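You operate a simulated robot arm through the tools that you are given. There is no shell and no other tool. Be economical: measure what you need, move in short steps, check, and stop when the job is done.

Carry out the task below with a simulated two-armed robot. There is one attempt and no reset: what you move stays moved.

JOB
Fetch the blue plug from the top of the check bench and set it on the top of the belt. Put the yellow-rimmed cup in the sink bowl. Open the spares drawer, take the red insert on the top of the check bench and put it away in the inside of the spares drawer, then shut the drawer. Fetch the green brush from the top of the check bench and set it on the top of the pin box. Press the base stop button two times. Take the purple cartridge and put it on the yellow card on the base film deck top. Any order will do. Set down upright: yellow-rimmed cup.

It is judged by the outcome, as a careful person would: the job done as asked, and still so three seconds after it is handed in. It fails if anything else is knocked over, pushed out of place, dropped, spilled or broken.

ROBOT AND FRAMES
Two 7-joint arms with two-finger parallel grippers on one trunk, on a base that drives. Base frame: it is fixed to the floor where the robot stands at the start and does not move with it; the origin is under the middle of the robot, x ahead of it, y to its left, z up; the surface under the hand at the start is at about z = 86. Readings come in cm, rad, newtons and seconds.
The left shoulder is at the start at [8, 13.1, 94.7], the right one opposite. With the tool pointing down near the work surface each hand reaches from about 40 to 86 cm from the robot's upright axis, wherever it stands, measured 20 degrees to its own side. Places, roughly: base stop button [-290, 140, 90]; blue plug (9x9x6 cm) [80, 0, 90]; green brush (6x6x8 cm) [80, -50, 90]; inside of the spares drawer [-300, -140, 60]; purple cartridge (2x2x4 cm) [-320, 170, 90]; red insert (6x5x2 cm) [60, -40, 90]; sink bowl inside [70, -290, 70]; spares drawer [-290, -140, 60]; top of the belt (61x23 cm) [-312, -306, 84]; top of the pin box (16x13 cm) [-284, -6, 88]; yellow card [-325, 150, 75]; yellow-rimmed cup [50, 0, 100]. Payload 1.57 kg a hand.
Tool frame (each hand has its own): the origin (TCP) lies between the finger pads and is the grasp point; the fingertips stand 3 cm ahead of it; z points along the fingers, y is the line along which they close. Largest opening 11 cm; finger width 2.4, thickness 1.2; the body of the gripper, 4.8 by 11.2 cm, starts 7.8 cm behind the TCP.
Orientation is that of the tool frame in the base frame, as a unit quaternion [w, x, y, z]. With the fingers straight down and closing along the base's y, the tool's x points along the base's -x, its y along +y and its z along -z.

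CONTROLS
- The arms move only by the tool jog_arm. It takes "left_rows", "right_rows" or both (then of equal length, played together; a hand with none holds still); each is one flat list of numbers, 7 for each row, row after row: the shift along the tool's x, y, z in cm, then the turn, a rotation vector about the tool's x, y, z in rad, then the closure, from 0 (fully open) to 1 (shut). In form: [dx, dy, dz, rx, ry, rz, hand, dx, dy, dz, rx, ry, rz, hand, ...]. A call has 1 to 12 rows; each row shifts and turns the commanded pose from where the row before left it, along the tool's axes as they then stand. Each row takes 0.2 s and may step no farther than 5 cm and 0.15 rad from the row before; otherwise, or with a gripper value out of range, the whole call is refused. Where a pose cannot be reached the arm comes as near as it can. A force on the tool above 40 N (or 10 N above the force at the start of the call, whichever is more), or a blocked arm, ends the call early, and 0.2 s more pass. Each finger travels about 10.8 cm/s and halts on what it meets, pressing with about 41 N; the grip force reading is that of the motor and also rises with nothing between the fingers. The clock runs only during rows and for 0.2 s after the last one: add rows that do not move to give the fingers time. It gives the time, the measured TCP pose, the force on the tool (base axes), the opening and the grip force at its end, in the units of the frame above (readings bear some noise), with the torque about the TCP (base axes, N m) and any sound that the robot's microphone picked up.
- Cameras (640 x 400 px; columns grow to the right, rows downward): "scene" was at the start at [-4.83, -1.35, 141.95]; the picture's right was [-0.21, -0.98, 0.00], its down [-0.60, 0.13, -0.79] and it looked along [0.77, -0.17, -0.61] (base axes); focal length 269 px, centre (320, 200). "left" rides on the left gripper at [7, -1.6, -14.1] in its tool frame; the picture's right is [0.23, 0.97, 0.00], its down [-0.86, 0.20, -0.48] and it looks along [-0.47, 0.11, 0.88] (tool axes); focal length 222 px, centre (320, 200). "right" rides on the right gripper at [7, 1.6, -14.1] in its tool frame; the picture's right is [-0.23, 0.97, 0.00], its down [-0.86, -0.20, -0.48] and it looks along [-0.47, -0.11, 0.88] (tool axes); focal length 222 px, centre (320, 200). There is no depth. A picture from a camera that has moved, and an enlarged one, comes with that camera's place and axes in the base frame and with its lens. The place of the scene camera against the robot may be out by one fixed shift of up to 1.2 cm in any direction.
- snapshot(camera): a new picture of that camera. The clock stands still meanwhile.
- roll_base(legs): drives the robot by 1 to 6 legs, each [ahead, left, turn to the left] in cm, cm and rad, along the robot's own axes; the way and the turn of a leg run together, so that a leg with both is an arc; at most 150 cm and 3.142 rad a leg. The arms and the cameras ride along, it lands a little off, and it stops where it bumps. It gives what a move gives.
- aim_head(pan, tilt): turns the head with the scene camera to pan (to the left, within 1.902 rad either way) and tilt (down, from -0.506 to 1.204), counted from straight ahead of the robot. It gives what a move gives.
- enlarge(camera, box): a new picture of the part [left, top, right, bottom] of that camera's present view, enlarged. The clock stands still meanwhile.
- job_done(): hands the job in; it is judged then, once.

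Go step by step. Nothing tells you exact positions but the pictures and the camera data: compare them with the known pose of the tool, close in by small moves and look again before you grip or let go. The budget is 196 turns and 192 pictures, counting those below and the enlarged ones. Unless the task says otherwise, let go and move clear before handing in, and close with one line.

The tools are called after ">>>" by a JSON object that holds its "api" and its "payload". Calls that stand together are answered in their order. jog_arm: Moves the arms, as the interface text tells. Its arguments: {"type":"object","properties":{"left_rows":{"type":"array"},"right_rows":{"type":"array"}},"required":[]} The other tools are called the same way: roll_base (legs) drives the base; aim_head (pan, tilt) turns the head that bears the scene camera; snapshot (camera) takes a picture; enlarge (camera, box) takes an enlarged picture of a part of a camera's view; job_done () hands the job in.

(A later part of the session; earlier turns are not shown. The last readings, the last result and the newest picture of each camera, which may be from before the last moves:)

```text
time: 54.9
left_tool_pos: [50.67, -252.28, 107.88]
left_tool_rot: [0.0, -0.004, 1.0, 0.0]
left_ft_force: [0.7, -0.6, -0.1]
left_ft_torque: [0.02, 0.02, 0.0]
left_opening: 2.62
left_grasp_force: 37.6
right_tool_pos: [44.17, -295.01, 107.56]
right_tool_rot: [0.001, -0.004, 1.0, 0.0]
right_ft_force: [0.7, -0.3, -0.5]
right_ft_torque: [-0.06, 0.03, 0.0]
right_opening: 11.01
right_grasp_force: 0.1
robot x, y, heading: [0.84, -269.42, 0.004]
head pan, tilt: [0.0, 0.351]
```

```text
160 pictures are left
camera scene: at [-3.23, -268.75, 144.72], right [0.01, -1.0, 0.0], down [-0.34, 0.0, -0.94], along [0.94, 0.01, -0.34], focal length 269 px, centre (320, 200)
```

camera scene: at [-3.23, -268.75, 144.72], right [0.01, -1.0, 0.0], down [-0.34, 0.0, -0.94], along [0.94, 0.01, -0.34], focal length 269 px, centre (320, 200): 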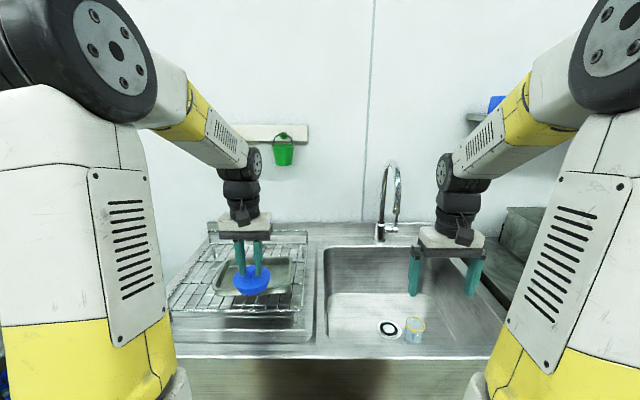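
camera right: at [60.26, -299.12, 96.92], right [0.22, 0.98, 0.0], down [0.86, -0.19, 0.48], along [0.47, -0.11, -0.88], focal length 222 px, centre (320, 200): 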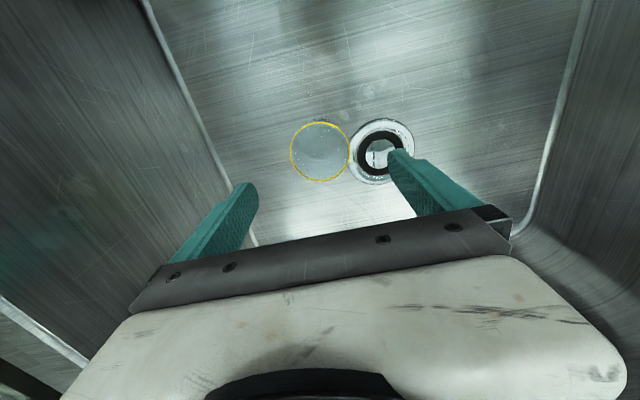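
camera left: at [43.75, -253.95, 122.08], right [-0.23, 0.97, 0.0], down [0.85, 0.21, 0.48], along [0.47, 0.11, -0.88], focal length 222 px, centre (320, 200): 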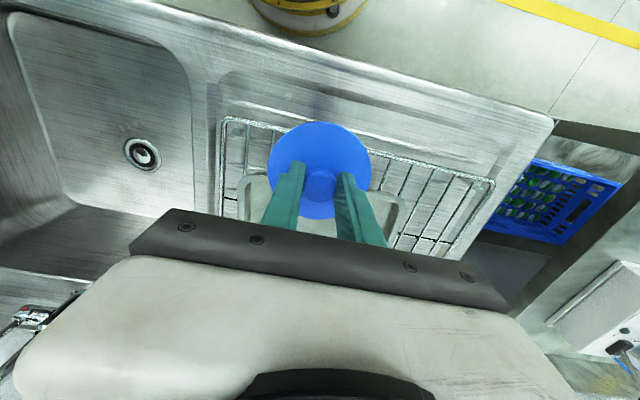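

>>> {"api": "roll_base", "payload": {"legs": [[-90, 0, 0], [0, 0, 3.137]]}}

>>> {"api": "snapshot", "payload": {"camera": "scene"}}

```text
time: 67.0
left_tool_pos: [-139.78, -286.15, 107.9]
left_tool_rot: [0.0, 1.0, -0.003, 0.0]
left_ft_force: [-0.1, -0.3, 0.2]
left_ft_torque: [0.02, -0.01, -0.02]
left_opening: 2.61
left_grasp_force: 37.1
right_tool_pos: [-132.81, -243.47, 107.59]
right_tool_rot: [-0.001, 1.0, -0.002, 0.0]
right_ft_force: [-0.8, 0.8, 0.2]
right_ft_torque: [0.01, 0.0, -0.02]
right_opening: 11.01
right_grasp_force: 0.0
robot x, y, heading: [-89.5, -269.91, 3.134]
head pan, tilt: [0.0, 0.351]
```

```text
159 pictures are left
camera scene: at [-84.29, -269.34, 144.73], right [0.0, 1.0, 0.0], down [0.34, 0.0, -0.94], along [-0.94, 0.0, -0.34], focal length 269 px, centre (320, 200)
```

scene: 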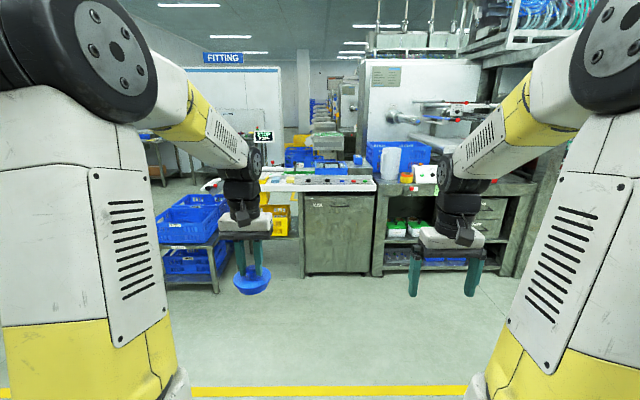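

>>> {"api": "enlarge", "payload": {"camera": "scene", "box": [220, 120, 420, 245]}}

```text
3.20 times, centred on (320, 182) of scene
camera zoom: at [-84.29, -269.34, 144.73], right [0.0, 1.0, 0.0], down [0.34, 0.0, -0.94], along [-0.94, 0.0, -0.34], focal length 860 px, centre (320, 256)
```

zoom: 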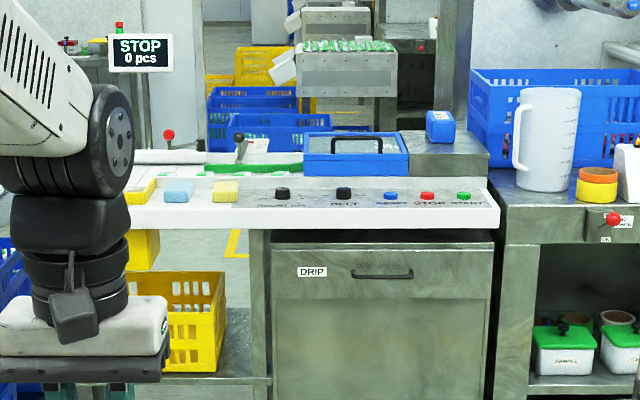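

>>> {"api": "roll_base", "payload": {"legs": [[100, 16, 0.003]]}}

>>> {"api": "aim_head", "payload": {"pan": 0.2, "tilt": 0.5}}

>>> {"api": "snapshot", "payload": {"camera": "scene"}}

```text
time: 72.2
left_tool_pos: [-240.12, -302.03, 107.88]
left_tool_rot: [0.0, 1.0, -0.001, -0.001]
left_ft_force: [-0.5, 0.0, -0.7]
left_ft_torque: [-0.02, 0.01, -0.02]
left_opening: 2.64
left_grasp_force: 37.1
right_tool_pos: [-233.15, -259.38, 107.59]
right_tool_rot: [-0.001, 1.0, -0.001, -0.001]
right_ft_force: [-0.4, 0.4, 0.4]
right_ft_torque: [0.0, -0.04, 0.0]
right_opening: 10.96
right_grasp_force: 0.0
robot x, y, heading: [-189.91, -285.55, 3.143]
head pan, tilt: [0.0, 0.351]
```

```text
time: 73.0
left_tool_pos: [-239.99, -302.11, 107.92]
left_tool_rot: [0.0, 1.0, -0.001, 0.0]
left_ft_force: [0.0, -0.7, 0.0]
left_ft_torque: [0.01, 0.01, 0.01]
left_opening: 2.59
left_grasp_force: 37.3
right_tool_pos: [-233.19, -259.38, 107.62]
right_tool_rot: [-0.001, 1.0, -0.001, 0.0]
right_ft_force: [0.3, 0.4, 0.0]
right_ft_torque: [-0.02, 0.02, -0.03]
right_opening: 11.0
right_grasp_force: 0.2
robot x, y, heading: [-189.62, -285.71, 3.142]
head pan, tilt: [0.201, 0.499]
```

```text
157 pictures are left
camera scene: at [-184.22, -286.9, 143.37], right [-0.2, 0.98, 0.0], down [0.47, 0.09, -0.88], along [-0.86, -0.17, -0.48], focal length 269 px, centre (320, 200)
```

scene: 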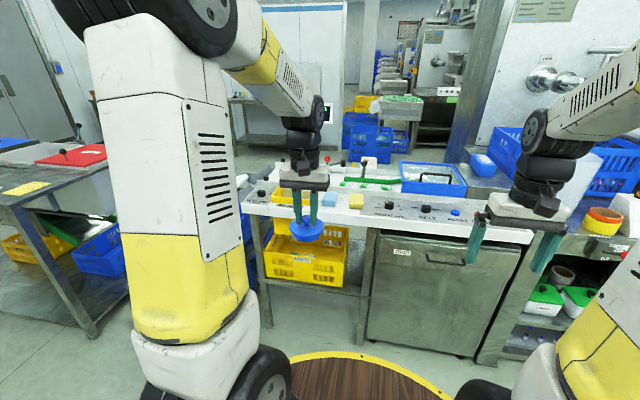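

>>> {"api": "enlarge", "payload": {"camera": "scene", "box": [230, 130, 490, 260]}}

>>> {"api": "snapshot", "payload": {"camera": "left"}}

```text
2.46 times, centred on (360, 195) of scene
camera zoom: at [-184.22, -286.9, 143.37], right [-0.2, 0.98, 0.0], down [0.47, 0.09, -0.88], along [-0.86, -0.17, -0.48], focal length 662 px, centre (222, 212)
```

zoom: 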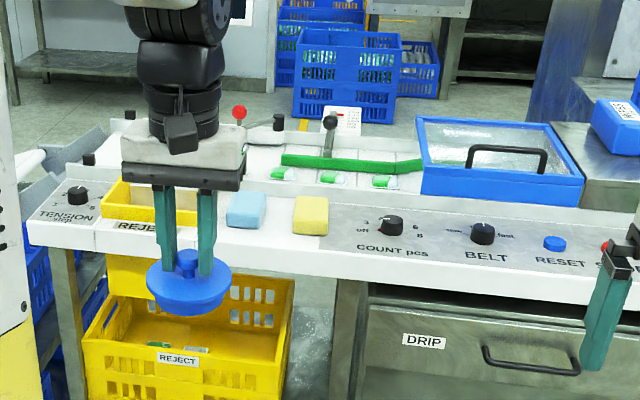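

```text
155 pictures are left
camera left: at [-233.19, -300.39, 122.08], right [0.23, -0.97, 0.0], down [-0.86, -0.2, 0.48], along [-0.47, -0.11, -0.88], focal length 222 px, centre (320, 200)
```

left: 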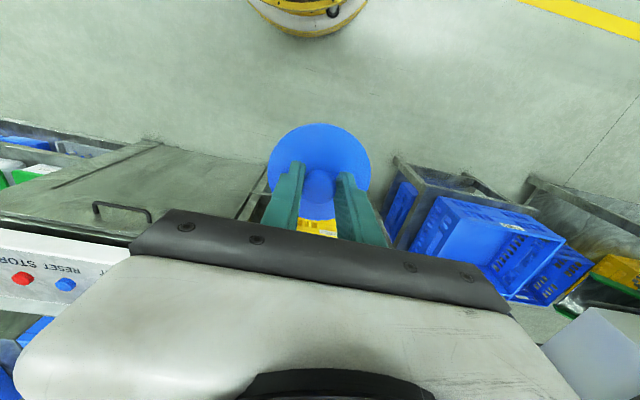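

>>> {"api": "jog_arm", "payload": {"left_rows": [0, 0, -4, 0, 0, 0, 1, 0, 0, -4, 0, 0, 0, 1, 0, 0, 0, 0, 0, 0, 1], "right_rows": [0, 0, -4, 0, 0, 0, 0, 0, 0, -4, 0, 0, 0, 0, 0, 0, 0, 0, 0, 0, 0]}}

>>> {"api": "roll_base", "payload": {"legs": [[40, 0, 0]]}}

>>> {"api": "aim_head", "payload": {"pan": 0.2, "tilt": 0.6}}

>>> {"api": "snapshot", "payload": {"camera": "scene"}}

>>> {"api": "snapshot", "payload": {"camera": "left"}}

>>> {"api": "snapshot", "payload": {"camera": "right"}}

```text
time: 73.8
left_tool_pos: [-240.27, -301.91, 115.9]
left_tool_rot: [0.0, 1.0, -0.001, 0.0]
left_ft_force: [0.2, 0.0, 0.8]
left_ft_torque: [-0.01, -0.03, 0.0]
left_opening: 2.59
left_grasp_force: 37.4
right_tool_pos: [-233.15, -259.3, 115.58]
right_tool_rot: [0.0, 1.0, -0.001, -0.001]
right_ft_force: [-0.3, 0.2, -0.1]
right_ft_torque: [-0.03, -0.01, 0.02]
right_opening: 11.0
right_grasp_force: 0.0
robot x, y, heading: [-189.83, -285.43, 3.138]
head pan, tilt: [0.201, 0.499]
```

```text
time: 76.3
left_tool_pos: [-280.21, -302.07, 115.83]
left_tool_rot: [0.0, 1.0, 0.0, 0.0]
left_ft_force: [0.2, 0.2, -0.6]
left_ft_torque: [0.05, -0.01, -0.02]
left_opening: 2.6
left_grasp_force: 37.3
right_tool_pos: [-273.23, -259.39, 115.61]
right_tool_rot: [-0.001, 1.0, 0.0, -0.001]
right_ft_force: [-0.5, 1.2, 0.5]
right_ft_torque: [-0.01, 0.0, 0.01]
right_opening: 11.01
right_grasp_force: 0.0
robot x, y, heading: [-230.02, -285.54, -3.14]
head pan, tilt: [0.201, 0.499]
```

```text
time: 76.9
left_tool_pos: [-280.16, -302.07, 115.79]
left_tool_rot: [0.0, 1.0, -0.001, 0.0]
left_ft_force: [-0.3, 0.2, -0.2]
left_ft_torque: [-0.02, 0.0, 0.0]
left_opening: 2.62
left_grasp_force: 37.4
right_tool_pos: [-273.21, -259.44, 115.56]
right_tool_rot: [0.0, 1.0, 0.0, 0.0]
right_ft_force: [0.4, -0.1, -0.1]
right_ft_torque: [0.02, 0.02, 0.02]
right_opening: 11.01
right_grasp_force: 0.1
robot x, y, heading: [-230.26, -285.86, -3.141]
head pan, tilt: [0.201, 0.6]
```

```text
154 pictures are left
camera scene: at [-224.05, -286.81, 142.46], right [-0.2, 0.98, 0.0], down [0.55, 0.11, -0.83], along [-0.81, -0.16, -0.56], focal length 269 px, centre (320, 200)
```

scene: 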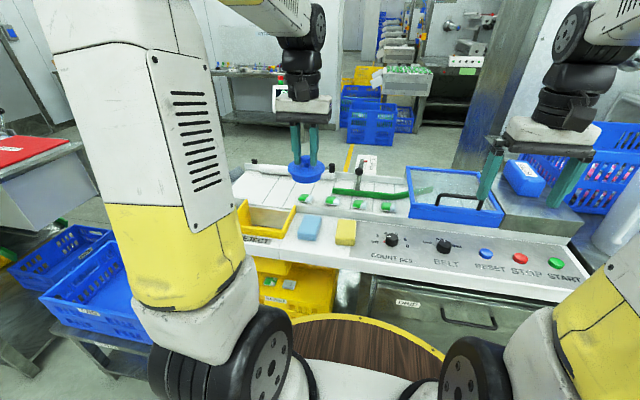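

```text
153 pictures are left
camera left: at [-273.29, -300.4, 130.06], right [0.23, -0.97, 0.0], down [-0.86, -0.2, 0.48], along [-0.47, -0.11, -0.88], focal length 222 px, centre (320, 200)
```

left: 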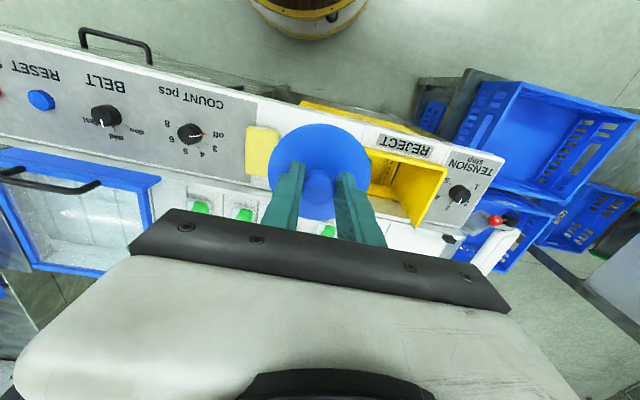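

```text
152 pictures are left
camera right: at [-266.24, -260.95, 129.82], right [-0.23, -0.97, 0.0], down [-0.85, 0.2, 0.48], along [-0.47, 0.11, -0.88], focal length 222 px, centre (320, 200)
```

right: 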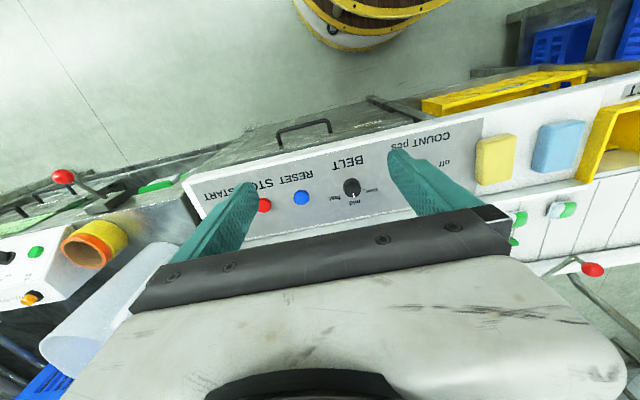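

>>> {"api": "enlarge", "payload": {"camera": "scene", "box": [220, 140, 440, 260]}}

```text
2.91 times, centred on (330, 200) of scene
camera zoom: at [-224.05, -286.81, 142.46], right [-0.2, 0.98, 0.0], down [0.55, 0.11, -0.83], along [-0.81, -0.16, -0.56], focal length 782 px, centre (291, 200)
```

zoom: 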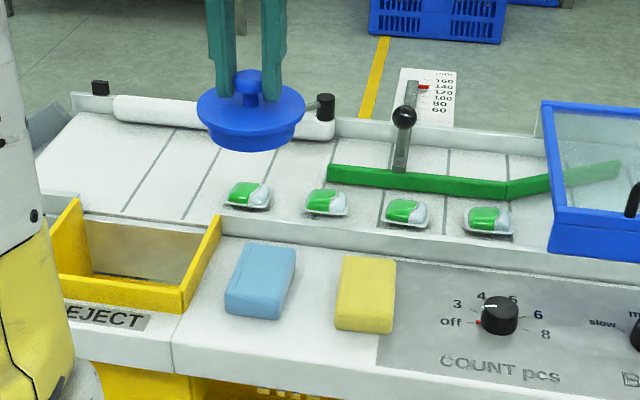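

The free patch of belt is left of the pills, around [-311,-323]. I'll shift the base slightly closer and to the left, then move the plug there.

>>> {"api": "roll_base", "payload": {"legs": [[6, 11, 0]]}}

>>> {"api": "jog_arm", "payload": {"left_rows": [-3.5, 1, 0, 0, 0, 0, 1, -3.5, 1, 0, 0, 0, 0, 1, -3.5, 1, 0, 0, 0, 0, 1, -3.5, 1, 0, 0, 0, 0, 1, -3.5, 1, 0, 0, 0, 0, 1, -3.5, 1.5, 0, 0, 0, 0, 1, -2, 1.5, 0, 0, 0, 0, 1, 0, 0, 0, 0, 0, 0, 1]}}

>>> {"api": "snapshot", "payload": {"camera": "left"}}

>>> {"api": "snapshot", "payload": {"camera": "scene"}}

```text
time: 78.2
left_tool_pos: [-286.13, -313.05, 115.85]
left_tool_rot: [-0.001, 1.0, 0.001, 0.0]
left_ft_force: [-0.6, 1.0, 0.1]
left_ft_torque: [-0.01, 0.03, 0.02]
left_opening: 2.6
left_grasp_force: 37.1
right_tool_pos: [-279.18, -270.26, 115.68]
right_tool_rot: [0.0, 1.0, 0.0, 0.0]
right_ft_force: [0.4, 0.0, 0.3]
right_ft_torque: [-0.01, -0.01, 0.04]
right_opening: 10.99
right_grasp_force: 0.0
robot x, y, heading: [-235.81, -296.49, -3.141]
head pan, tilt: [0.201, 0.6]
```

```text
time: 80.0
left_tool_pos: [-309.29, -321.03, 115.67]
left_tool_rot: [0.001, 1.0, 0.0, 0.0]
left_ft_force: [0.0, -0.3, -0.2]
left_ft_torque: [0.01, 0.0, -0.02]
left_opening: 2.61
left_grasp_force: 37.1
right_tool_pos: [-279.22, -270.34, 115.59]
right_tool_rot: [0.0, 1.0, 0.0, 0.0]
right_ft_force: [0.6, 0.2, -0.1]
right_ft_torque: [0.02, 0.0, -0.01]
right_opening: 10.98
right_grasp_force: 0.1
robot x, y, heading: [-236.3, -296.05, -3.137]
head pan, tilt: [0.201, 0.6]
```

```text
150 pictures are left
camera left: at [-302.28, -319.36, 129.93], right [0.23, -0.97, 0.0], down [-0.86, -0.2, 0.48], along [-0.47, -0.11, -0.88], focal length 222 px, centre (320, 200)
```

left: 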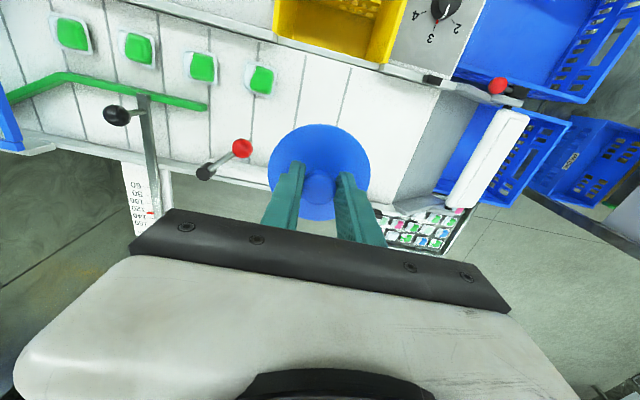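

```text
149 pictures are left
camera scene: at [-230.02, -297.73, 142.45], right [-0.2, 0.98, 0.0], down [0.55, 0.11, -0.82], along [-0.81, -0.17, -0.57], focal length 269 px, centre (320, 200)
```

scene: 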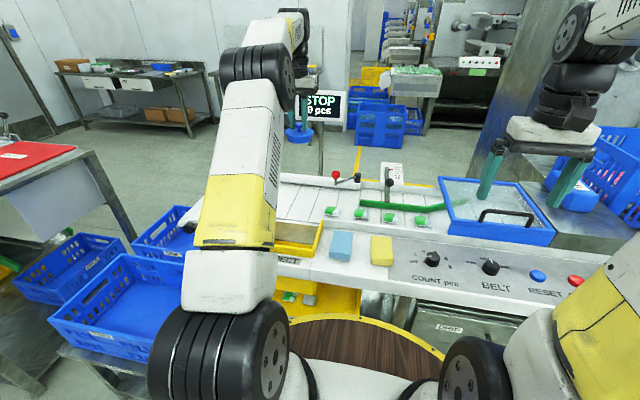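

>>> {"api": "jog_arm", "payload": {"left_rows": [-1.7, 2.5, 0, 0, 0, 0, 1, 0, 0, 4, 0, 0, 0, 1, 0, 0, 4, 0, 0, 0, 1, 0, 0, 4, 0, 0, 0, 1, 0, 0, 4, 0, 0, 0, 1, 0, 0, 3.5, 0, 0, 0, 1, 0, 0, 2.5, 0, 0, 0, 1, 0, 0, 1, 0, 0, 0, 1, 0, 0, 0, 0, 0, 0, 1]}}

>>> {"api": "snapshot", "payload": {"camera": "left"}}

```text
time: 82.0
left_tool_pos: [-310.97, -323.58, 92.76]
left_tool_rot: [0.0, 1.0, 0.0, -0.001]
left_ft_force: [-0.5, 0.3, -0.7]
left_ft_torque: [0.01, -0.02, 0.0]
left_opening: 2.62
left_grasp_force: 37.3
right_tool_pos: [-279.25, -270.33, 115.83]
right_tool_rot: [0.0, 1.0, 0.001, -0.001]
right_ft_force: [0.6, 0.4, 0.1]
right_ft_torque: [-0.01, 0.02, 0.01]
right_opening: 10.99
right_grasp_force: 0.0
robot x, y, heading: [-236.24, -296.66, -3.138]
head pan, tilt: [0.201, 0.6]
```

```text
148 pictures are left
camera left: at [-303.95, -321.87, 106.98], right [0.23, -0.97, 0.0], down [-0.85, -0.2, 0.48], along [-0.47, -0.11, -0.88], focal length 222 px, centre (320, 200)
```

left: 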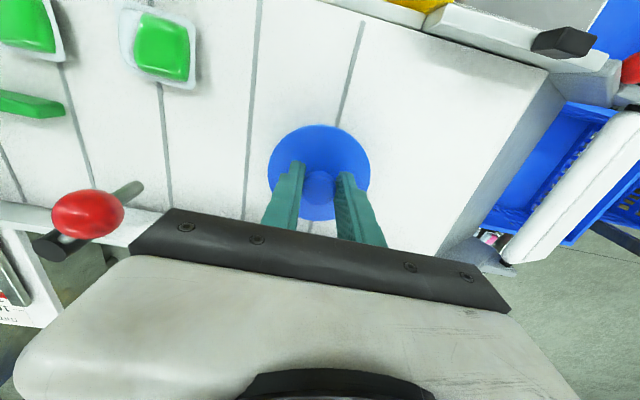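

>>> {"api": "jog_arm", "payload": {"left_rows": [0, 0, 0.7, 0, 0, 0, 1, 0, 0, 0.6, 0, 0, 0, 1, 0, 0, 0, 0, 0, 0, 1]}}

>>> {"api": "jog_arm", "payload": {"left_rows": [0, 0, 0.5, 0, 0, 0, 1, 0, 0, 0, 0, 0, 0, 1]}}

>>> {"api": "jog_arm", "payload": {"left_rows": [0, 0, 0.4, 0, 0, 0, 1, 0, 0, 0, 0, 0, 0, 1]}}

```text
time: 82.8
left_tool_pos: [-310.86, -323.52, 91.43]
left_tool_rot: [0.0, 1.0, 0.001, 0.0]
left_ft_force: [-0.1, 0.1, -0.9]
left_ft_torque: [-0.02, -0.04, 0.01]
left_opening: 2.6
left_grasp_force: 36.6
right_tool_pos: [-279.32, -270.38, 115.61]
right_tool_rot: [0.001, 1.0, 0.0, 0.0]
right_ft_force: [0.2, -0.3, -1.0]
right_ft_torque: [-0.02, -0.01, -0.01]
right_opening: 10.99
right_grasp_force: 0.1
robot x, y, heading: [-236.2, -296.18, -3.138]
head pan, tilt: [0.201, 0.6]
```

```text
time: 83.4
left_tool_pos: [-310.82, -323.54, 91.18]
left_tool_rot: [0.001, 1.0, 0.001, -0.001]
left_ft_force: [6.2, -1.8, 22.9]
left_ft_torque: [0.08, -0.32, 0.0]
left_opening: 2.59
left_grasp_force: 37.4
right_tool_pos: [-279.16, -270.27, 115.63]
right_tool_rot: [-0.001, 1.0, 0.0, -0.002]
right_ft_force: [0.2, -1.2, 1.4]
right_ft_torque: [-0.01, 0.01, 0.01]
right_opening: 11.0
right_grasp_force: 0.1
robot x, y, heading: [-236.02, -296.43, -3.14]
head pan, tilt: [0.201, 0.6]
```

```text
time: 84.0
left_tool_pos: [-310.92, -323.42, 90.92]
left_tool_rot: [0.001, 1.0, 0.001, -0.003]
left_ft_force: [-1.6, -3.6, 35.1]
left_ft_torque: [0.0, 0.3, 0.02]
left_opening: 2.63
left_grasp_force: 37.0
right_tool_pos: [-279.12, -270.31, 115.8]
right_tool_rot: [-0.001, 1.0, -0.001, -0.001]
right_ft_force: [-0.1, -0.1, -0.2]
right_ft_torque: [-0.01, 0.0, 0.0]
right_opening: 11.01
right_grasp_force: 0.1
robot x, y, heading: [-235.77, -296.75, -3.141]
head pan, tilt: [0.201, 0.6]
```

Contact on the belt. I'll ease off, open partway, and rise clear.

>>> {"api": "jog_arm", "payload": {"left_rows": [0, 0, -0.4, 0, 0, 0, 1, 0, 0, 0, 0, 0, 0, 0.6, 0, 0, 0, 0, 0, 0, 0.4, 0, 0, 0, 0, 0, 0, 0.4, 0, 0, -2, 0, 0, 0, 0.4, 0, 0, -4, 0, 0, 0, 0.4, 0, 0, -5, 0, 0, 0, 0.4, 0, 0, -5, 0, 0, 0, 0.4, 0, 0, -5, 0, 0, 0, 0, 0, 0, 0, 0, 0, 0, 0]}}

>>> {"api": "snapshot", "payload": {"camera": "left"}}

```text
time: 86.2
left_tool_pos: [-310.78, -323.47, 112.09]
left_tool_rot: [-0.001, 1.0, 0.0, 0.0]
left_ft_force: [0.5, 0.1, 0.1]
left_ft_torque: [0.0, -0.03, 0.01]
left_opening: 11.0
left_grasp_force: 0.1
right_tool_pos: [-279.2, -270.37, 115.71]
right_tool_rot: [0.0, 1.0, 0.0, -0.001]
right_ft_force: [-0.1, -0.1, -0.4]
right_ft_torque: [0.01, 0.01, 0.01]
right_opening: 11.02
right_grasp_force: 0.0
robot x, y, heading: [-236.11, -296.57, -3.137]
head pan, tilt: [0.201, 0.6]
```

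```text
147 pictures are left
camera left: at [-303.92, -321.81, 126.3], right [0.23, -0.97, 0.0], down [-0.86, -0.2, 0.48], along [-0.47, -0.11, -0.88], focal length 222 px, centre (320, 200)
```

left: 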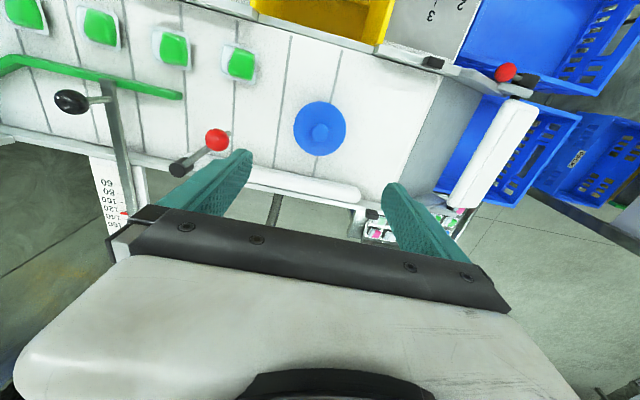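

The plug sits on the belt. I'll retract the left arm and drive back to the check bench.

>>> {"api": "jog_arm", "payload": {"left_rows": [4.5, -1, 0, 0, 0, 0, 0, 4.5, -1, 0, 0, 0, 0, 0, 4.5, -1, 0, 0, 0, 0, 0, 4.5, -1, 0, 0, 0, 0, 0, 4.5, -1, 0, 0, 0, 0, 0, 4.5, -1, 0, 0, 0, 0, 0]}}

>>> {"api": "roll_base", "payload": {"legs": [[-90, 0, 0], [0, 0, 3.14], [55, 123, 0], [55, 123, 0]]}}

>>> {"api": "aim_head", "payload": {"pan": 0, "tilt": 0.5}}

>>> {"api": "snapshot", "payload": {"camera": "scene"}}

```text
time: 87.6
left_tool_pos: [-283.83, -317.53, 112.12]
left_tool_rot: [0.0, 1.0, 0.0, 0.0]
left_ft_force: [-0.6, 0.1, -0.9]
left_ft_torque: [0.05, -0.04, 0.02]
left_opening: 10.99
left_grasp_force: 0.0
right_tool_pos: [-279.25, -270.32, 115.57]
right_tool_rot: [0.0, 1.0, 0.0, 0.0]
right_ft_force: [0.4, -0.2, -0.7]
right_ft_torque: [0.02, -0.04, 0.01]
right_opening: 11.0
right_grasp_force: 0.2
robot x, y, heading: [-235.98, -296.73, -3.144]
head pan, tilt: [0.201, 0.6]
```

```text
time: 112.3
left_tool_pos: [8.86, -28.73, 112.06]
left_tool_rot: [0.0, -0.008, 1.0, 0.0]
left_ft_force: [0.7, -0.9, 0.3]
left_ft_torque: [0.0, 0.0, -0.01]
left_opening: 10.97
left_grasp_force: 0.1
right_tool_pos: [4.86, -76.04, 115.59]
right_tool_rot: [0.001, -0.006, 1.0, -0.001]
right_ft_force: [-0.2, -0.2, 0.3]
right_ft_torque: [0.02, 0.0, -0.03]
right_opening: 11.01
right_grasp_force: 0.1
robot x, y, heading: [-38.81, -50.51, 0.015]
head pan, tilt: [0.201, 0.6]
```

```text
time: 113.1
left_tool_pos: [8.88, -28.72, 111.96]
left_tool_rot: [0.0, -0.007, 1.0, 0.0]
left_ft_force: [0.1, -0.2, -0.5]
left_ft_torque: [-0.02, -0.02, -0.02]
left_opening: 11.0
left_grasp_force: 0.1
right_tool_pos: [4.89, -76.01, 115.75]
right_tool_rot: [0.001, -0.007, 1.0, 0.001]
right_ft_force: [-0.1, -1.1, -0.5]
right_ft_torque: [0.01, 0.01, 0.04]
right_opening: 11.01
right_grasp_force: 0.1
robot x, y, heading: [-38.66, -50.59, 0.013]
head pan, tilt: [0.0, 0.499]
```

```text
146 pictures are left
camera scene: at [-42.86, -50.06, 143.36], right [0.01, -1.0, 0.0], down [-0.48, -0.01, -0.88], along [0.88, 0.01, -0.48], focal length 269 px, centre (320, 200)
```

scene: 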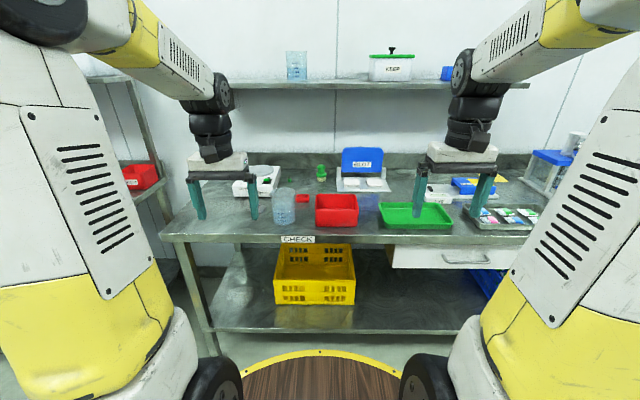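

>>> {"api": "roll_base", "payload": {"legs": [[43, 2, -0.014]]}}

>>> {"api": "aim_head", "payload": {"pan": 0, "tilt": 0.6}}

>>> {"api": "snapshot", "payload": {"camera": "scene"}}

>>> {"api": "snapshot", "payload": {"camera": "left"}}

>>> {"api": "snapshot", "payload": {"camera": "right"}}

```text
time: 115.7
left_tool_pos: [52.32, -27.18, 112.09]
left_tool_rot: [0.0, 0.0, 1.0, 0.0]
left_ft_force: [-1.3, 0.2, 1.0]
left_ft_torque: [0.02, -0.03, -0.03]
left_opening: 11.0
left_grasp_force: 0.1
right_tool_pos: [47.72, -74.4, 115.63]
right_tool_rot: [0.0, 0.001, 1.0, 0.0]
right_ft_force: [0.2, -1.2, -0.1]
right_ft_torque: [0.02, 0.02, 0.0]
right_opening: 11.01
right_grasp_force: 0.1
robot x, y, heading: [4.39, -47.97, -0.008]
head pan, tilt: [0.0, 0.499]
```

```text
time: 116.4
left_tool_pos: [52.31, -27.17, 112.03]
left_tool_rot: [0.0, 0.001, 1.0, 0.0]
left_ft_force: [0.1, 0.3, -0.3]
left_ft_torque: [0.01, -0.01, -0.01]
left_opening: 11.03
left_grasp_force: 0.1
right_tool_pos: [47.7, -74.4, 115.53]
right_tool_rot: [0.001, 0.001, 1.0, 0.0]
right_ft_force: [0.7, 0.2, -0.7]
right_ft_torque: [0.01, -0.02, 0.0]
right_opening: 10.98
right_grasp_force: 0.1
robot x, y, heading: [4.49, -48.08, -0.001]
head pan, tilt: [0.0, 0.6]
```

```text
145 pictures are left
camera scene: at [0.06, -47.72, 142.46], right [0.0, -1.0, 0.0], down [-0.56, 0.0, -0.83], along [0.83, 0.0, -0.56], focal length 269 px, centre (320, 200)
```

scene: 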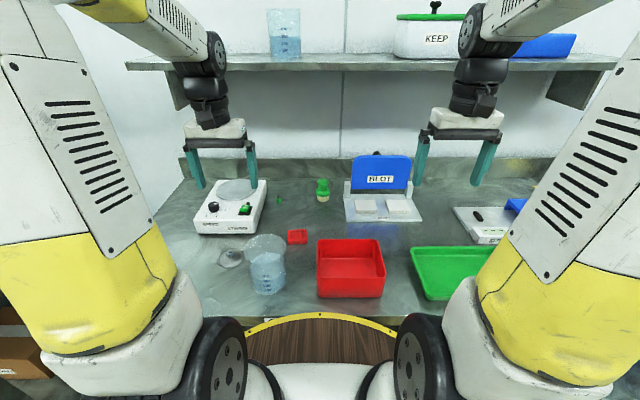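

```text
144 pictures are left
camera left: at [45.41, -28.78, 126.26], right [-0.23, 0.97, 0.0], down [0.86, 0.2, 0.48], along [0.47, 0.11, -0.88], focal length 222 px, centre (320, 200)
```

left: 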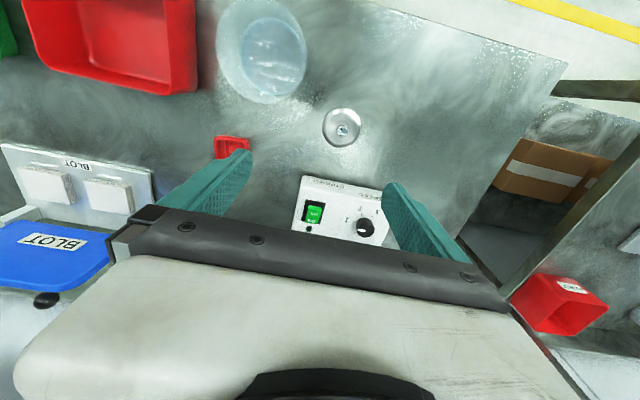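

```text
143 pictures are left
camera right: at [40.69, -72.7, 129.81], right [0.23, 0.97, 0.0], down [0.85, -0.2, 0.48], along [0.47, -0.11, -0.88], focal length 222 px, centre (320, 200)
```

right: 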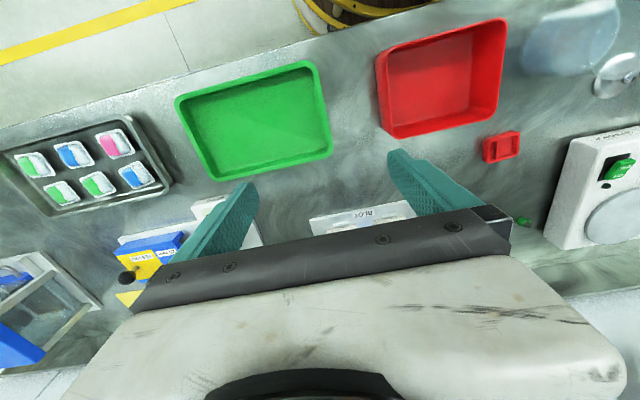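

The insert is at about [60,-41.4]. I'll bring the left hand over it, and the right hand over toward the brush after that.

>>> {"api": "jog_arm", "payload": {"left_rows": [-2, -3.6, 0, 0, 0, 0, 0, -2, -3.6, 0, 0, 0, 0, 0, -2, -3.6, 0, 0, 0, 0, 0, -1.7, -3.4, 0, 0, 0, 0, 0, 0, 0, -4, 0, 0, 0, 0, 0, 0, 4, 0, 0, 0, 0, 0, 0, 4, 0, 0, 0, 0, 0, 0, 4, 0, 0, 0, 0, 0, 0, 4, 0, 0, 0, 0, 0, 0, 2, 0, 0, 0, 0, 0, 0, 0, 0, 0, 0, 0]}}

>>> {"api": "snapshot", "payload": {"camera": "left"}}

```text
time: 118.8
left_tool_pos: [60.04, -41.32, 98.01]
left_tool_rot: [0.0, 0.001, 1.0, 0.0]
left_ft_force: [-0.1, -0.3, -0.4]
left_ft_torque: [-0.01, -0.02, 0.0]
left_opening: 11.01
left_grasp_force: 0.0
right_tool_pos: [47.52, -74.46, 115.72]
right_tool_rot: [0.001, 0.001, 1.0, 0.0]
right_ft_force: [0.6, 0.6, -0.5]
right_ft_torque: [0.0, 0.03, 0.02]
right_opening: 10.98
right_grasp_force: 0.0
robot x, y, heading: [4.4, -48.51, -0.001]
head pan, tilt: [0.0, 0.6]
```

```text
142 pictures are left
camera left: at [53.03, -42.96, 112.2], right [-0.23, 0.97, 0.0], down [0.86, 0.2, 0.48], along [0.47, 0.11, -0.88], focal length 222 px, centre (320, 200)
```

left: 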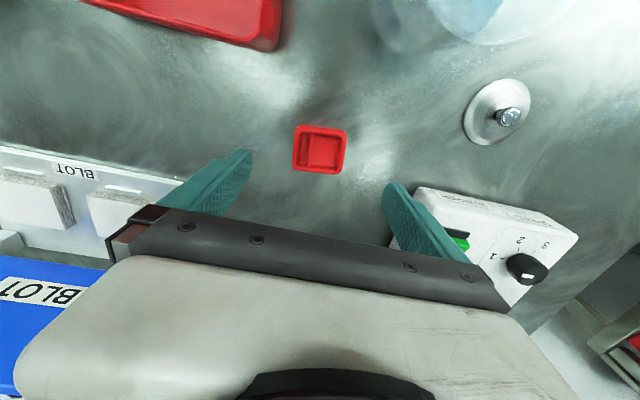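

>>> {"api": "jog_arm", "payload": {"left_rows": [0, 0, 4, 0, 0, 0, 0.15, 0, 0, 3.5, 0, 0, 0, 0.15, 0, 0, 1.5, 0, 0, 0, 0.15, 0, 0, 0, 0, 0, 0, 0.15]}}

>>> {"api": "snapshot", "payload": {"camera": "left"}}

```text
time: 119.8
left_tool_pos: [59.88, -41.37, 88.99]
left_tool_rot: [0.0, 0.001, 1.0, 0.0]
left_ft_force: [-4.3, 0.7, 13.4]
left_ft_torque: [0.06, 0.23, -0.07]
left_opening: 9.35
left_grasp_force: 0.1
right_tool_pos: [47.55, -74.55, 115.59]
right_tool_rot: [0.001, 0.001, 1.0, 0.0]
right_ft_force: [-0.1, 0.0, 0.0]
right_ft_torque: [0.01, -0.02, -0.01]
right_opening: 11.02
right_grasp_force: 0.0
robot x, y, heading: [4.6, -47.98, -0.003]
head pan, tilt: [0.0, 0.6]
```

```text
141 pictures are left
camera left: at [52.94, -42.98, 103.21], right [-0.23, 0.97, 0.0], down [0.86, 0.2, 0.48], along [0.47, 0.11, -0.88], focal length 222 px, centre (320, 200)
```

left: 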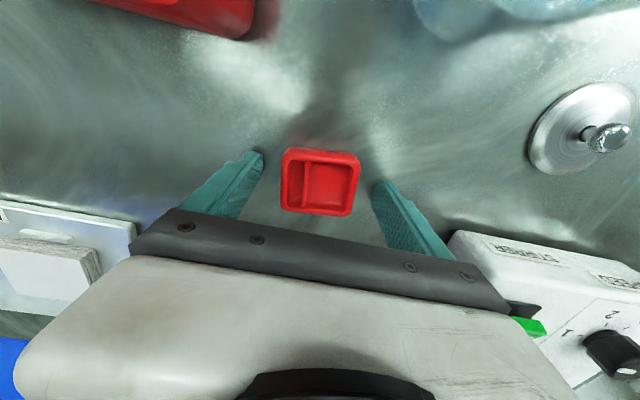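

The fingertips are just touching the bench (z=86). I'll rise a touch, close on the insert, and lift.

>>> {"api": "jog_arm", "payload": {"left_rows": [0, 0, -0.3, 0, 0, 0, 0.15, 0, 0, 0, 0, 0, 0, 1, 0, 0, 0, 0, 0, 0, 1, 0, 0, 0, 0, 0, 0, 1, 0, 0, 0, 0, 0, 0, 1]}}

>>> {"api": "jog_arm", "payload": {"left_rows": [0, 0, -4, 0, 0, 0, 1, 0, 0, -4, 0, 0, 0, 1, 0, 0, -4, 0, 0, 0, 1, 0, 0, -5, 0, 0, 0, 1, 0, 0, -5, 0, 0, 0, 1, 0, 0, 0, 0, 0, 0, 1]}}

>>> {"api": "snapshot", "payload": {"camera": "left"}}

```text
time: 121.0
left_tool_pos: [60.14, -41.31, 89.25]
left_tool_rot: [0.0, 0.001, 1.0, 0.0]
left_ft_force: [0.8, -0.1, -0.5]
left_ft_torque: [-0.02, -0.01, 0.01]
left_opening: 5.83
left_grasp_force: 41.1
right_tool_pos: [47.62, -74.41, 115.61]
right_tool_rot: [0.0, 0.0, 1.0, 0.0]
right_ft_force: [0.4, 0.6, -0.2]
right_ft_torque: [0.02, 0.0, -0.01]
right_opening: 10.99
right_grasp_force: 0.1
robot x, y, heading: [4.68, -48.41, -0.002]
head pan, tilt: [0.0, 0.6]
```

```text
time: 122.4
left_tool_pos: [60.18, -41.54, 111.27]
left_tool_rot: [0.0, 0.001, 1.0, 0.0]
left_ft_force: [1.0, -0.6, 0.1]
left_ft_torque: [0.01, 0.01, 0.03]
left_opening: 5.81
left_grasp_force: 41.0
right_tool_pos: [47.66, -74.31, 115.68]
right_tool_rot: [0.001, 0.001, 1.0, 0.0]
right_ft_force: [-0.4, 0.4, -0.3]
right_ft_torque: [-0.01, -0.05, -0.01]
right_opening: 11.01
right_grasp_force: 0.0
robot x, y, heading: [4.68, -48.1, 0.0]
head pan, tilt: [0.0, 0.6]
```

```text
140 pictures are left
camera left: at [53.08, -43.02, 125.44], right [-0.23, 0.97, 0.0], down [0.86, 0.2, 0.48], along [0.47, 0.11, -0.88], focal length 222 px, centre (320, 200)
```

left: 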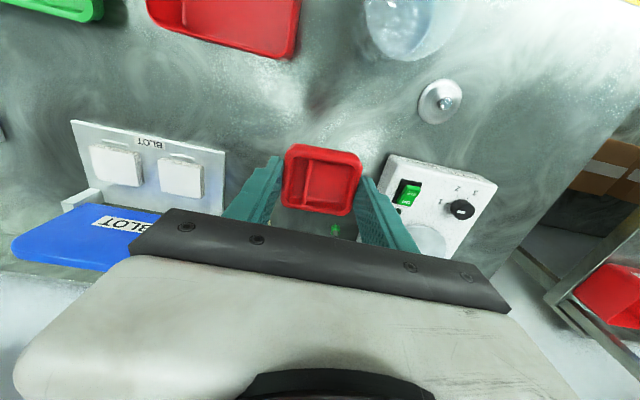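

The insert is held. I'll move the left hand aside and bring the right hand toward the brush, partly closed.

>>> {"api": "jog_arm", "payload": {"left_rows": [4, 3.5, 0, 0, 0, 0, 1, 4, 3.5, 0, 0, 0, 0, 1, 4, 3.5, 0, 0, 0, 0, 1, 0, 4, 0, 0, 0, 0, 1, 0, 4, 0, 0, 0, 0, 1, 0, 0, 0, 0, 0, 0, 1]}}

>>> {"api": "jog_arm", "payload": {"right_rows": [-3.5, 3.5, -1, 0, 0, 0, 0.2, -3.5, 3.5, -1, 0, 0, 0, 0.2, -3.5, 3.5, 0, 0, 0, 0, 0.2, -3.5, 3.5, 2, 0, 0, 0, 0.2, -3.5, 3.5, 2, 0, 0, 0, 0.2, -3.5, 3.5, 2, 0, 0, 0, 0.2, -4, 3.7, 2, 0, 0, 0, 0.2, 0, 0, 0, 0, 0, 0, 0.2]}}

>>> {"api": "snapshot", "payload": {"camera": "right"}}

>>> {"api": "snapshot", "payload": {"camera": "scene"}}

```text
refused: row 1 steps farther than a row can; nothing moved
```

```text
refused: row 1 steps farther than a row can; nothing moved
```

```text
139 pictures are left
camera right: at [40.7, -72.7, 129.82], right [0.23, 0.97, 0.0], down [0.85, -0.2, 0.48], along [0.47, -0.11, -0.88], focal length 222 px, centre (320, 200)
```

right: 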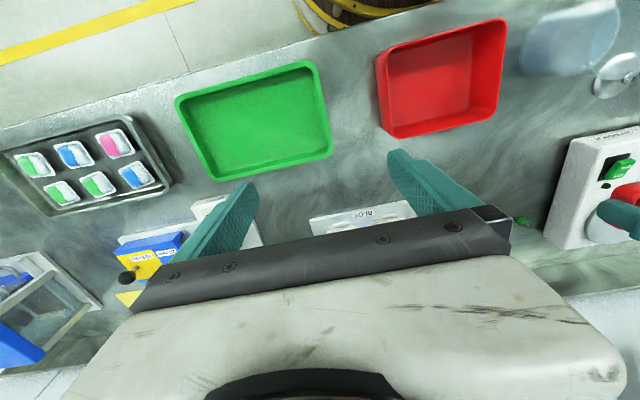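

```text
138 pictures are left
camera scene: at [0.06, -47.72, 142.45], right [0.0, -1.0, 0.0], down [-0.57, 0.0, -0.82], along [0.82, 0.0, -0.57], focal length 269 px, centre (320, 200)
```

scene: 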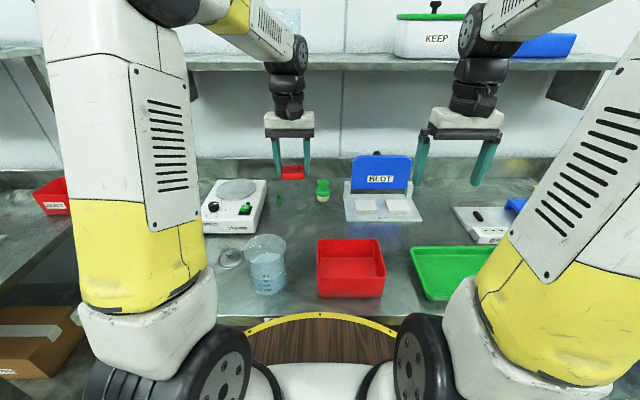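

>>> {"api": "jog_arm", "payload": {"left_rows": [3.3, 3.3, 0, 0, 0, 0, 1, 3.3, 3.3, 0, 0, 0, 0, 1, 3.3, 3.3, 0, 0, 0, 0, 1, 2, 4, 0, 0, 0, 0, 1, 0, 4, 0, 0, 0, 0, 1, 0, 0, 0, 0, 0, 0, 1]}}

>>> {"api": "jog_arm", "payload": {"right_rows": [-3, 3.2, 1, 0, 0, 0, 0.2, -3, 3.2, 1, 0, 0, 0, 0.2, -3, 3.2, 1, 0, 0, 0, 0.2, -3, 3.2, 1, 0, 0, 0, 0.2, -3, 3.2, 1, 0, 0, 0, 0.2, -3, 3.2, 1, 0, 0, 0, 0.2, -3, 3.2, 1, 0, 0, 0, 0.2, -3, 2.7, 1, 0, 0, 0, 0.2, -3, 0, 1, 0, 0, 0, 0.2, 0, 0, 0, 0, 0, 0, 0.2]}}

>>> {"api": "snapshot", "payload": {"camera": "right"}}

>>> {"api": "snapshot", "payload": {"camera": "scene"}}

```text
time: 123.8
left_tool_pos: [48.15, -23.31, 111.39]
left_tool_rot: [0.0, 0.001, 1.0, 0.0]
left_ft_force: [0.1, 0.7, -0.6]
left_ft_torque: [-0.01, 0.03, -0.04]
left_opening: 5.79
left_grasp_force: 41.2
right_tool_pos: [47.55, -74.42, 115.62]
right_tool_rot: [0.0, 0.001, 1.0, 0.0]
right_ft_force: [1.1, -0.7, -0.1]
right_ft_torque: [-0.03, 0.03, -0.04]
right_opening: 11.02
right_grasp_force: 0.0
robot x, y, heading: [4.76, -48.33, -0.001]
head pan, tilt: [0.0, 0.6]
```

```text
time: 126.0
left_tool_pos: [48.09, -23.4, 111.39]
left_tool_rot: [0.0, 0.001, 1.0, 0.0]
left_ft_force: [0.2, 0.4, 0.0]
left_ft_torque: [-0.01, -0.05, 0.01]
left_opening: 5.75
left_grasp_force: 41.2
right_tool_pos: [74.73, -49.38, 106.62]
right_tool_rot: [0.0, 0.001, 1.0, -0.002]
right_ft_force: [-0.4, -0.3, -0.7]
right_ft_torque: [-0.01, -0.01, -0.01]
right_opening: 8.81
right_grasp_force: 0.0
robot x, y, heading: [4.18, -47.93, -0.005]
head pan, tilt: [0.0, 0.6]
```

```text
137 pictures are left
camera right: at [67.76, -47.62, 120.93], right [0.23, 0.97, 0.0], down [0.85, -0.2, 0.48], along [0.47, -0.11, -0.88], focal length 222 px, centre (320, 200)
```

right: 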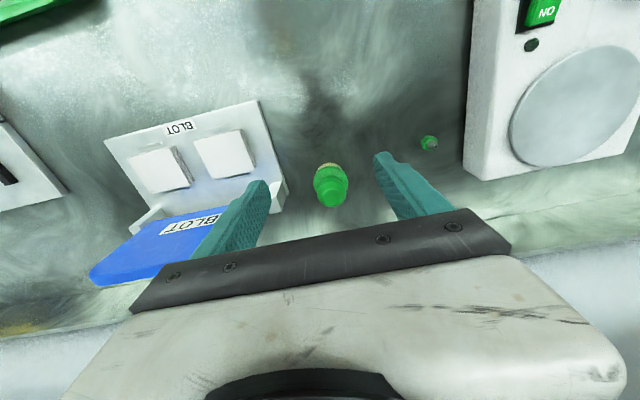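

```text
136 pictures are left
camera scene: at [0.07, -47.71, 142.45], right [0.0, -1.0, 0.0], down [-0.57, 0.0, -0.82], along [0.82, 0.0, -0.57], focal length 269 px, centre (320, 200)
```

scene: 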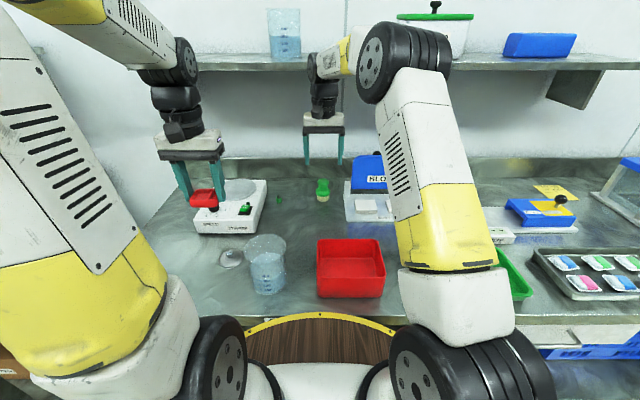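

>>> {"api": "jog_arm", "payload": {"right_rows": [-1.8, 0, 2.5, 0, 0, 0, 0.2, -1.8, 0, 2.5, 0, 0, 0, 0.2, -1.8, 0.1, 2.5, 0, 0, 0, 0.2, -1.5, 0.1, 2.5, 0, 0, 0, 0.2, 0, 0, 0, 0, 0, 0, 0.2]}}

>>> {"api": "snapshot", "payload": {"camera": "right"}}

```text
time: 127.0
left_tool_pos: [54.38, -23.52, 108.58]
left_tool_rot: [-0.03, 0.006, 1.0, 0.0]
left_ft_force: [0.2, -1.1, -1.8]
left_ft_torque: [0.05, 0.04, -0.01]
left_opening: 5.75
left_grasp_force: 40.8
right_tool_pos: [86.04, -50.06, 92.64]
right_tool_rot: [-0.028, 0.009, 1.0, -0.003]
right_ft_force: [1.4, -0.3, -4.3]
right_ft_torque: [0.05, 0.1, 0.01]
right_opening: 8.78
right_grasp_force: 0.1
robot x, y, heading: [4.72, -48.14, -0.007]
head pan, tilt: [0.0, 0.6]
stopped in row 4 (right hand): the arm was blocked; the commanded pose is now the measured one
```

```text
135 pictures are left
camera right: at [79.92, -48.13, 107.09], right [0.24, 0.97, -0.02], down [0.88, -0.21, 0.43], along [0.41, -0.12, -0.9], focal length 222 px, centre (320, 200)
```

right: 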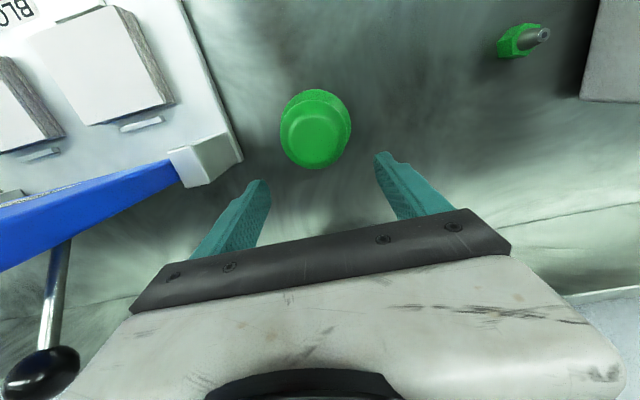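

The call stopped with both hands tilted forward, so I'll check the state before doing anything else.

>>> {"api": "snapshot", "payload": {"camera": "scene"}}

>>> {"api": "jog_arm", "payload": {"right_rows": [0, 0, 0, 0, 0, 0, 0.2]}}

>>> {"api": "snapshot", "payload": {"camera": "right"}}

```text
134 pictures are left
camera scene: at [6.79, -47.38, 143.27], right [-0.01, -1.0, 0.0], down [-0.6, 0.01, -0.8], along [0.8, -0.01, -0.6], focal length 269 px, centre (320, 200)
```

scene: 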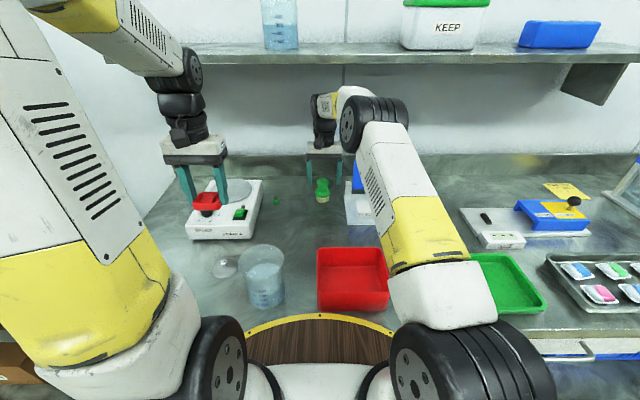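

```text
time: 127.3
left_tool_pos: [46.83, -22.76, 110.76]
left_tool_rot: [0.004, 0.006, 1.0, 0.0]
left_ft_force: [-1.7, 0.9, -0.5]
left_ft_torque: [-0.08, -0.21, -0.01]
left_opening: 5.73
left_grasp_force: 41.1
right_tool_pos: [81.47, -49.27, 99.88]
right_tool_rot: [0.038, 0.012, 0.999, 0.006]
right_ft_force: [-0.5, 1.8, 4.6]
right_ft_torque: [-0.12, -0.03, -0.03]
right_opening: 8.82
right_grasp_force: 0.1
robot x, y, heading: [4.16, -47.42, -0.013]
head pan, tilt: [0.0, 0.6]
stopped in row 1 (right hand): the arm was blocked; the commanded pose is now the measured one
```

```text
133 pictures are left
camera right: at [73.49, -47.48, 113.5], right [0.25, 0.97, 0.03], down [0.81, -0.23, 0.54], along [0.53, -0.11, -0.84], focal length 222 px, centre (320, 200)
```

right: 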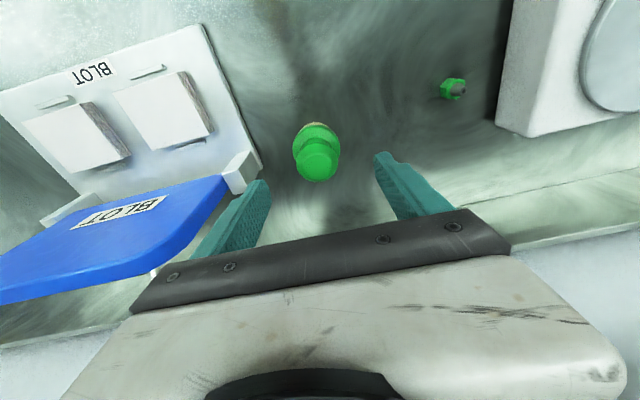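

>>> {"api": "jog_arm", "payload": {"right_rows": [0, 0, 0, 0, 0, 0, 0.2, 0, 0, 0, 0, 0, 0, 0.2, 0, 0, 0, 0, 0, 0, 0.2]}}

>>> {"api": "snapshot", "payload": {"camera": "scene"}}

```text
time: 128.1
left_tool_pos: [48.21, -23.38, 110.52]
left_tool_rot: [-0.001, 0.009, 1.0, 0.0]
left_ft_force: [-0.1, 0.1, -1.3]
left_ft_torque: [0.0, 0.01, -0.01]
left_opening: 5.74
left_grasp_force: 40.8
right_tool_pos: [82.64, -49.85, 98.99]
right_tool_rot: [0.033, 0.015, 0.999, 0.005]
right_ft_force: [-0.1, -0.2, 0.1]
right_ft_torque: [0.0, -0.01, -0.02]
right_opening: 8.8
right_grasp_force: 0.2
robot x, y, heading: [4.74, -47.44, -0.015]
head pan, tilt: [0.0, 0.6]
```

```text
132 pictures are left
camera scene: at [0.3, -46.87, 142.45], right [-0.02, -1.0, 0.0], down [-0.56, 0.01, -0.82], along [0.82, -0.01, -0.57], focal length 269 px, centre (320, 200)
```

scene: 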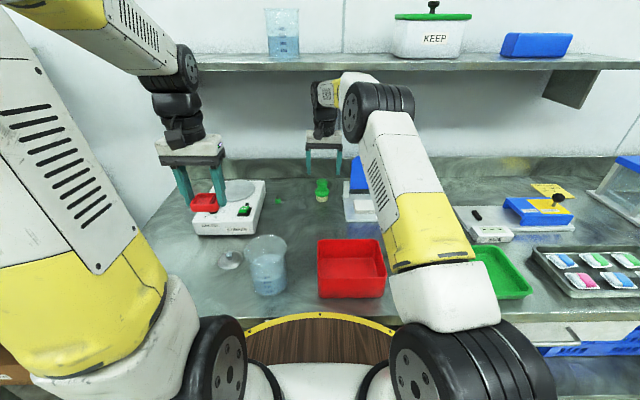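

It has settled and nothing looks disturbed. I'll correct the tilt slowly with small steps.

>>> {"api": "jog_arm", "payload": {"right_rows": [0.2, 0.2, 0, 0, 0.03, 0, 0.2, 0.2, 0.2, 0, 0, 0.036, 0, 0.2, 0, 0, 0.5, 0, 0, 0, 0.2, 0, 0, 0.5, 0, 0, 0, 0.2, 0, 0, 0, 0, 0, 0, 0.2, 0, 0, 0, 0, 0, 0, 0.2]}}

>>> {"api": "snapshot", "payload": {"camera": "right"}}

```text
time: 129.5
left_tool_pos: [48.26, -23.37, 110.52]
left_tool_rot: [0.0, 0.009, 1.0, 0.0]
left_ft_force: [-0.6, -1.0, -0.3]
left_ft_torque: [-0.03, 0.0, -0.03]
left_opening: 5.71
left_grasp_force: 40.8
right_tool_pos: [82.23, -49.45, 98.07]
right_tool_rot: [-0.001, 0.015, 1.0, 0.006]
right_ft_force: [0.7, 0.4, -0.3]
right_ft_torque: [-0.01, 0.01, 0.02]
right_opening: 8.78
right_grasp_force: 0.1
robot x, y, heading: [4.91, -47.32, -0.015]
head pan, tilt: [0.0, 0.6]
```

```text
131 pictures are left
camera right: at [75.33, -47.69, 112.22], right [0.26, 0.97, 0.01], down [0.85, -0.23, 0.47], along [0.46, -0.11, -0.88], focal length 222 px, centre (320, 200)
```

right: 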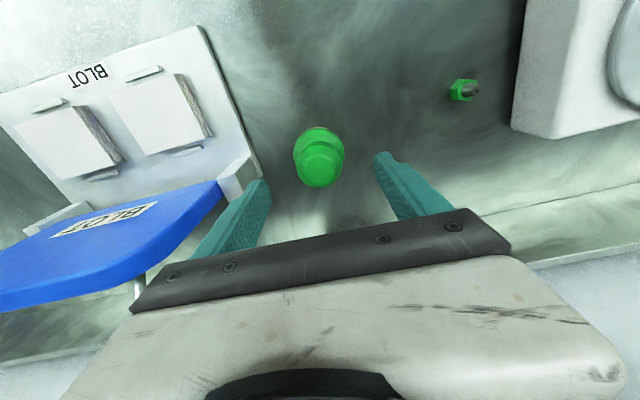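

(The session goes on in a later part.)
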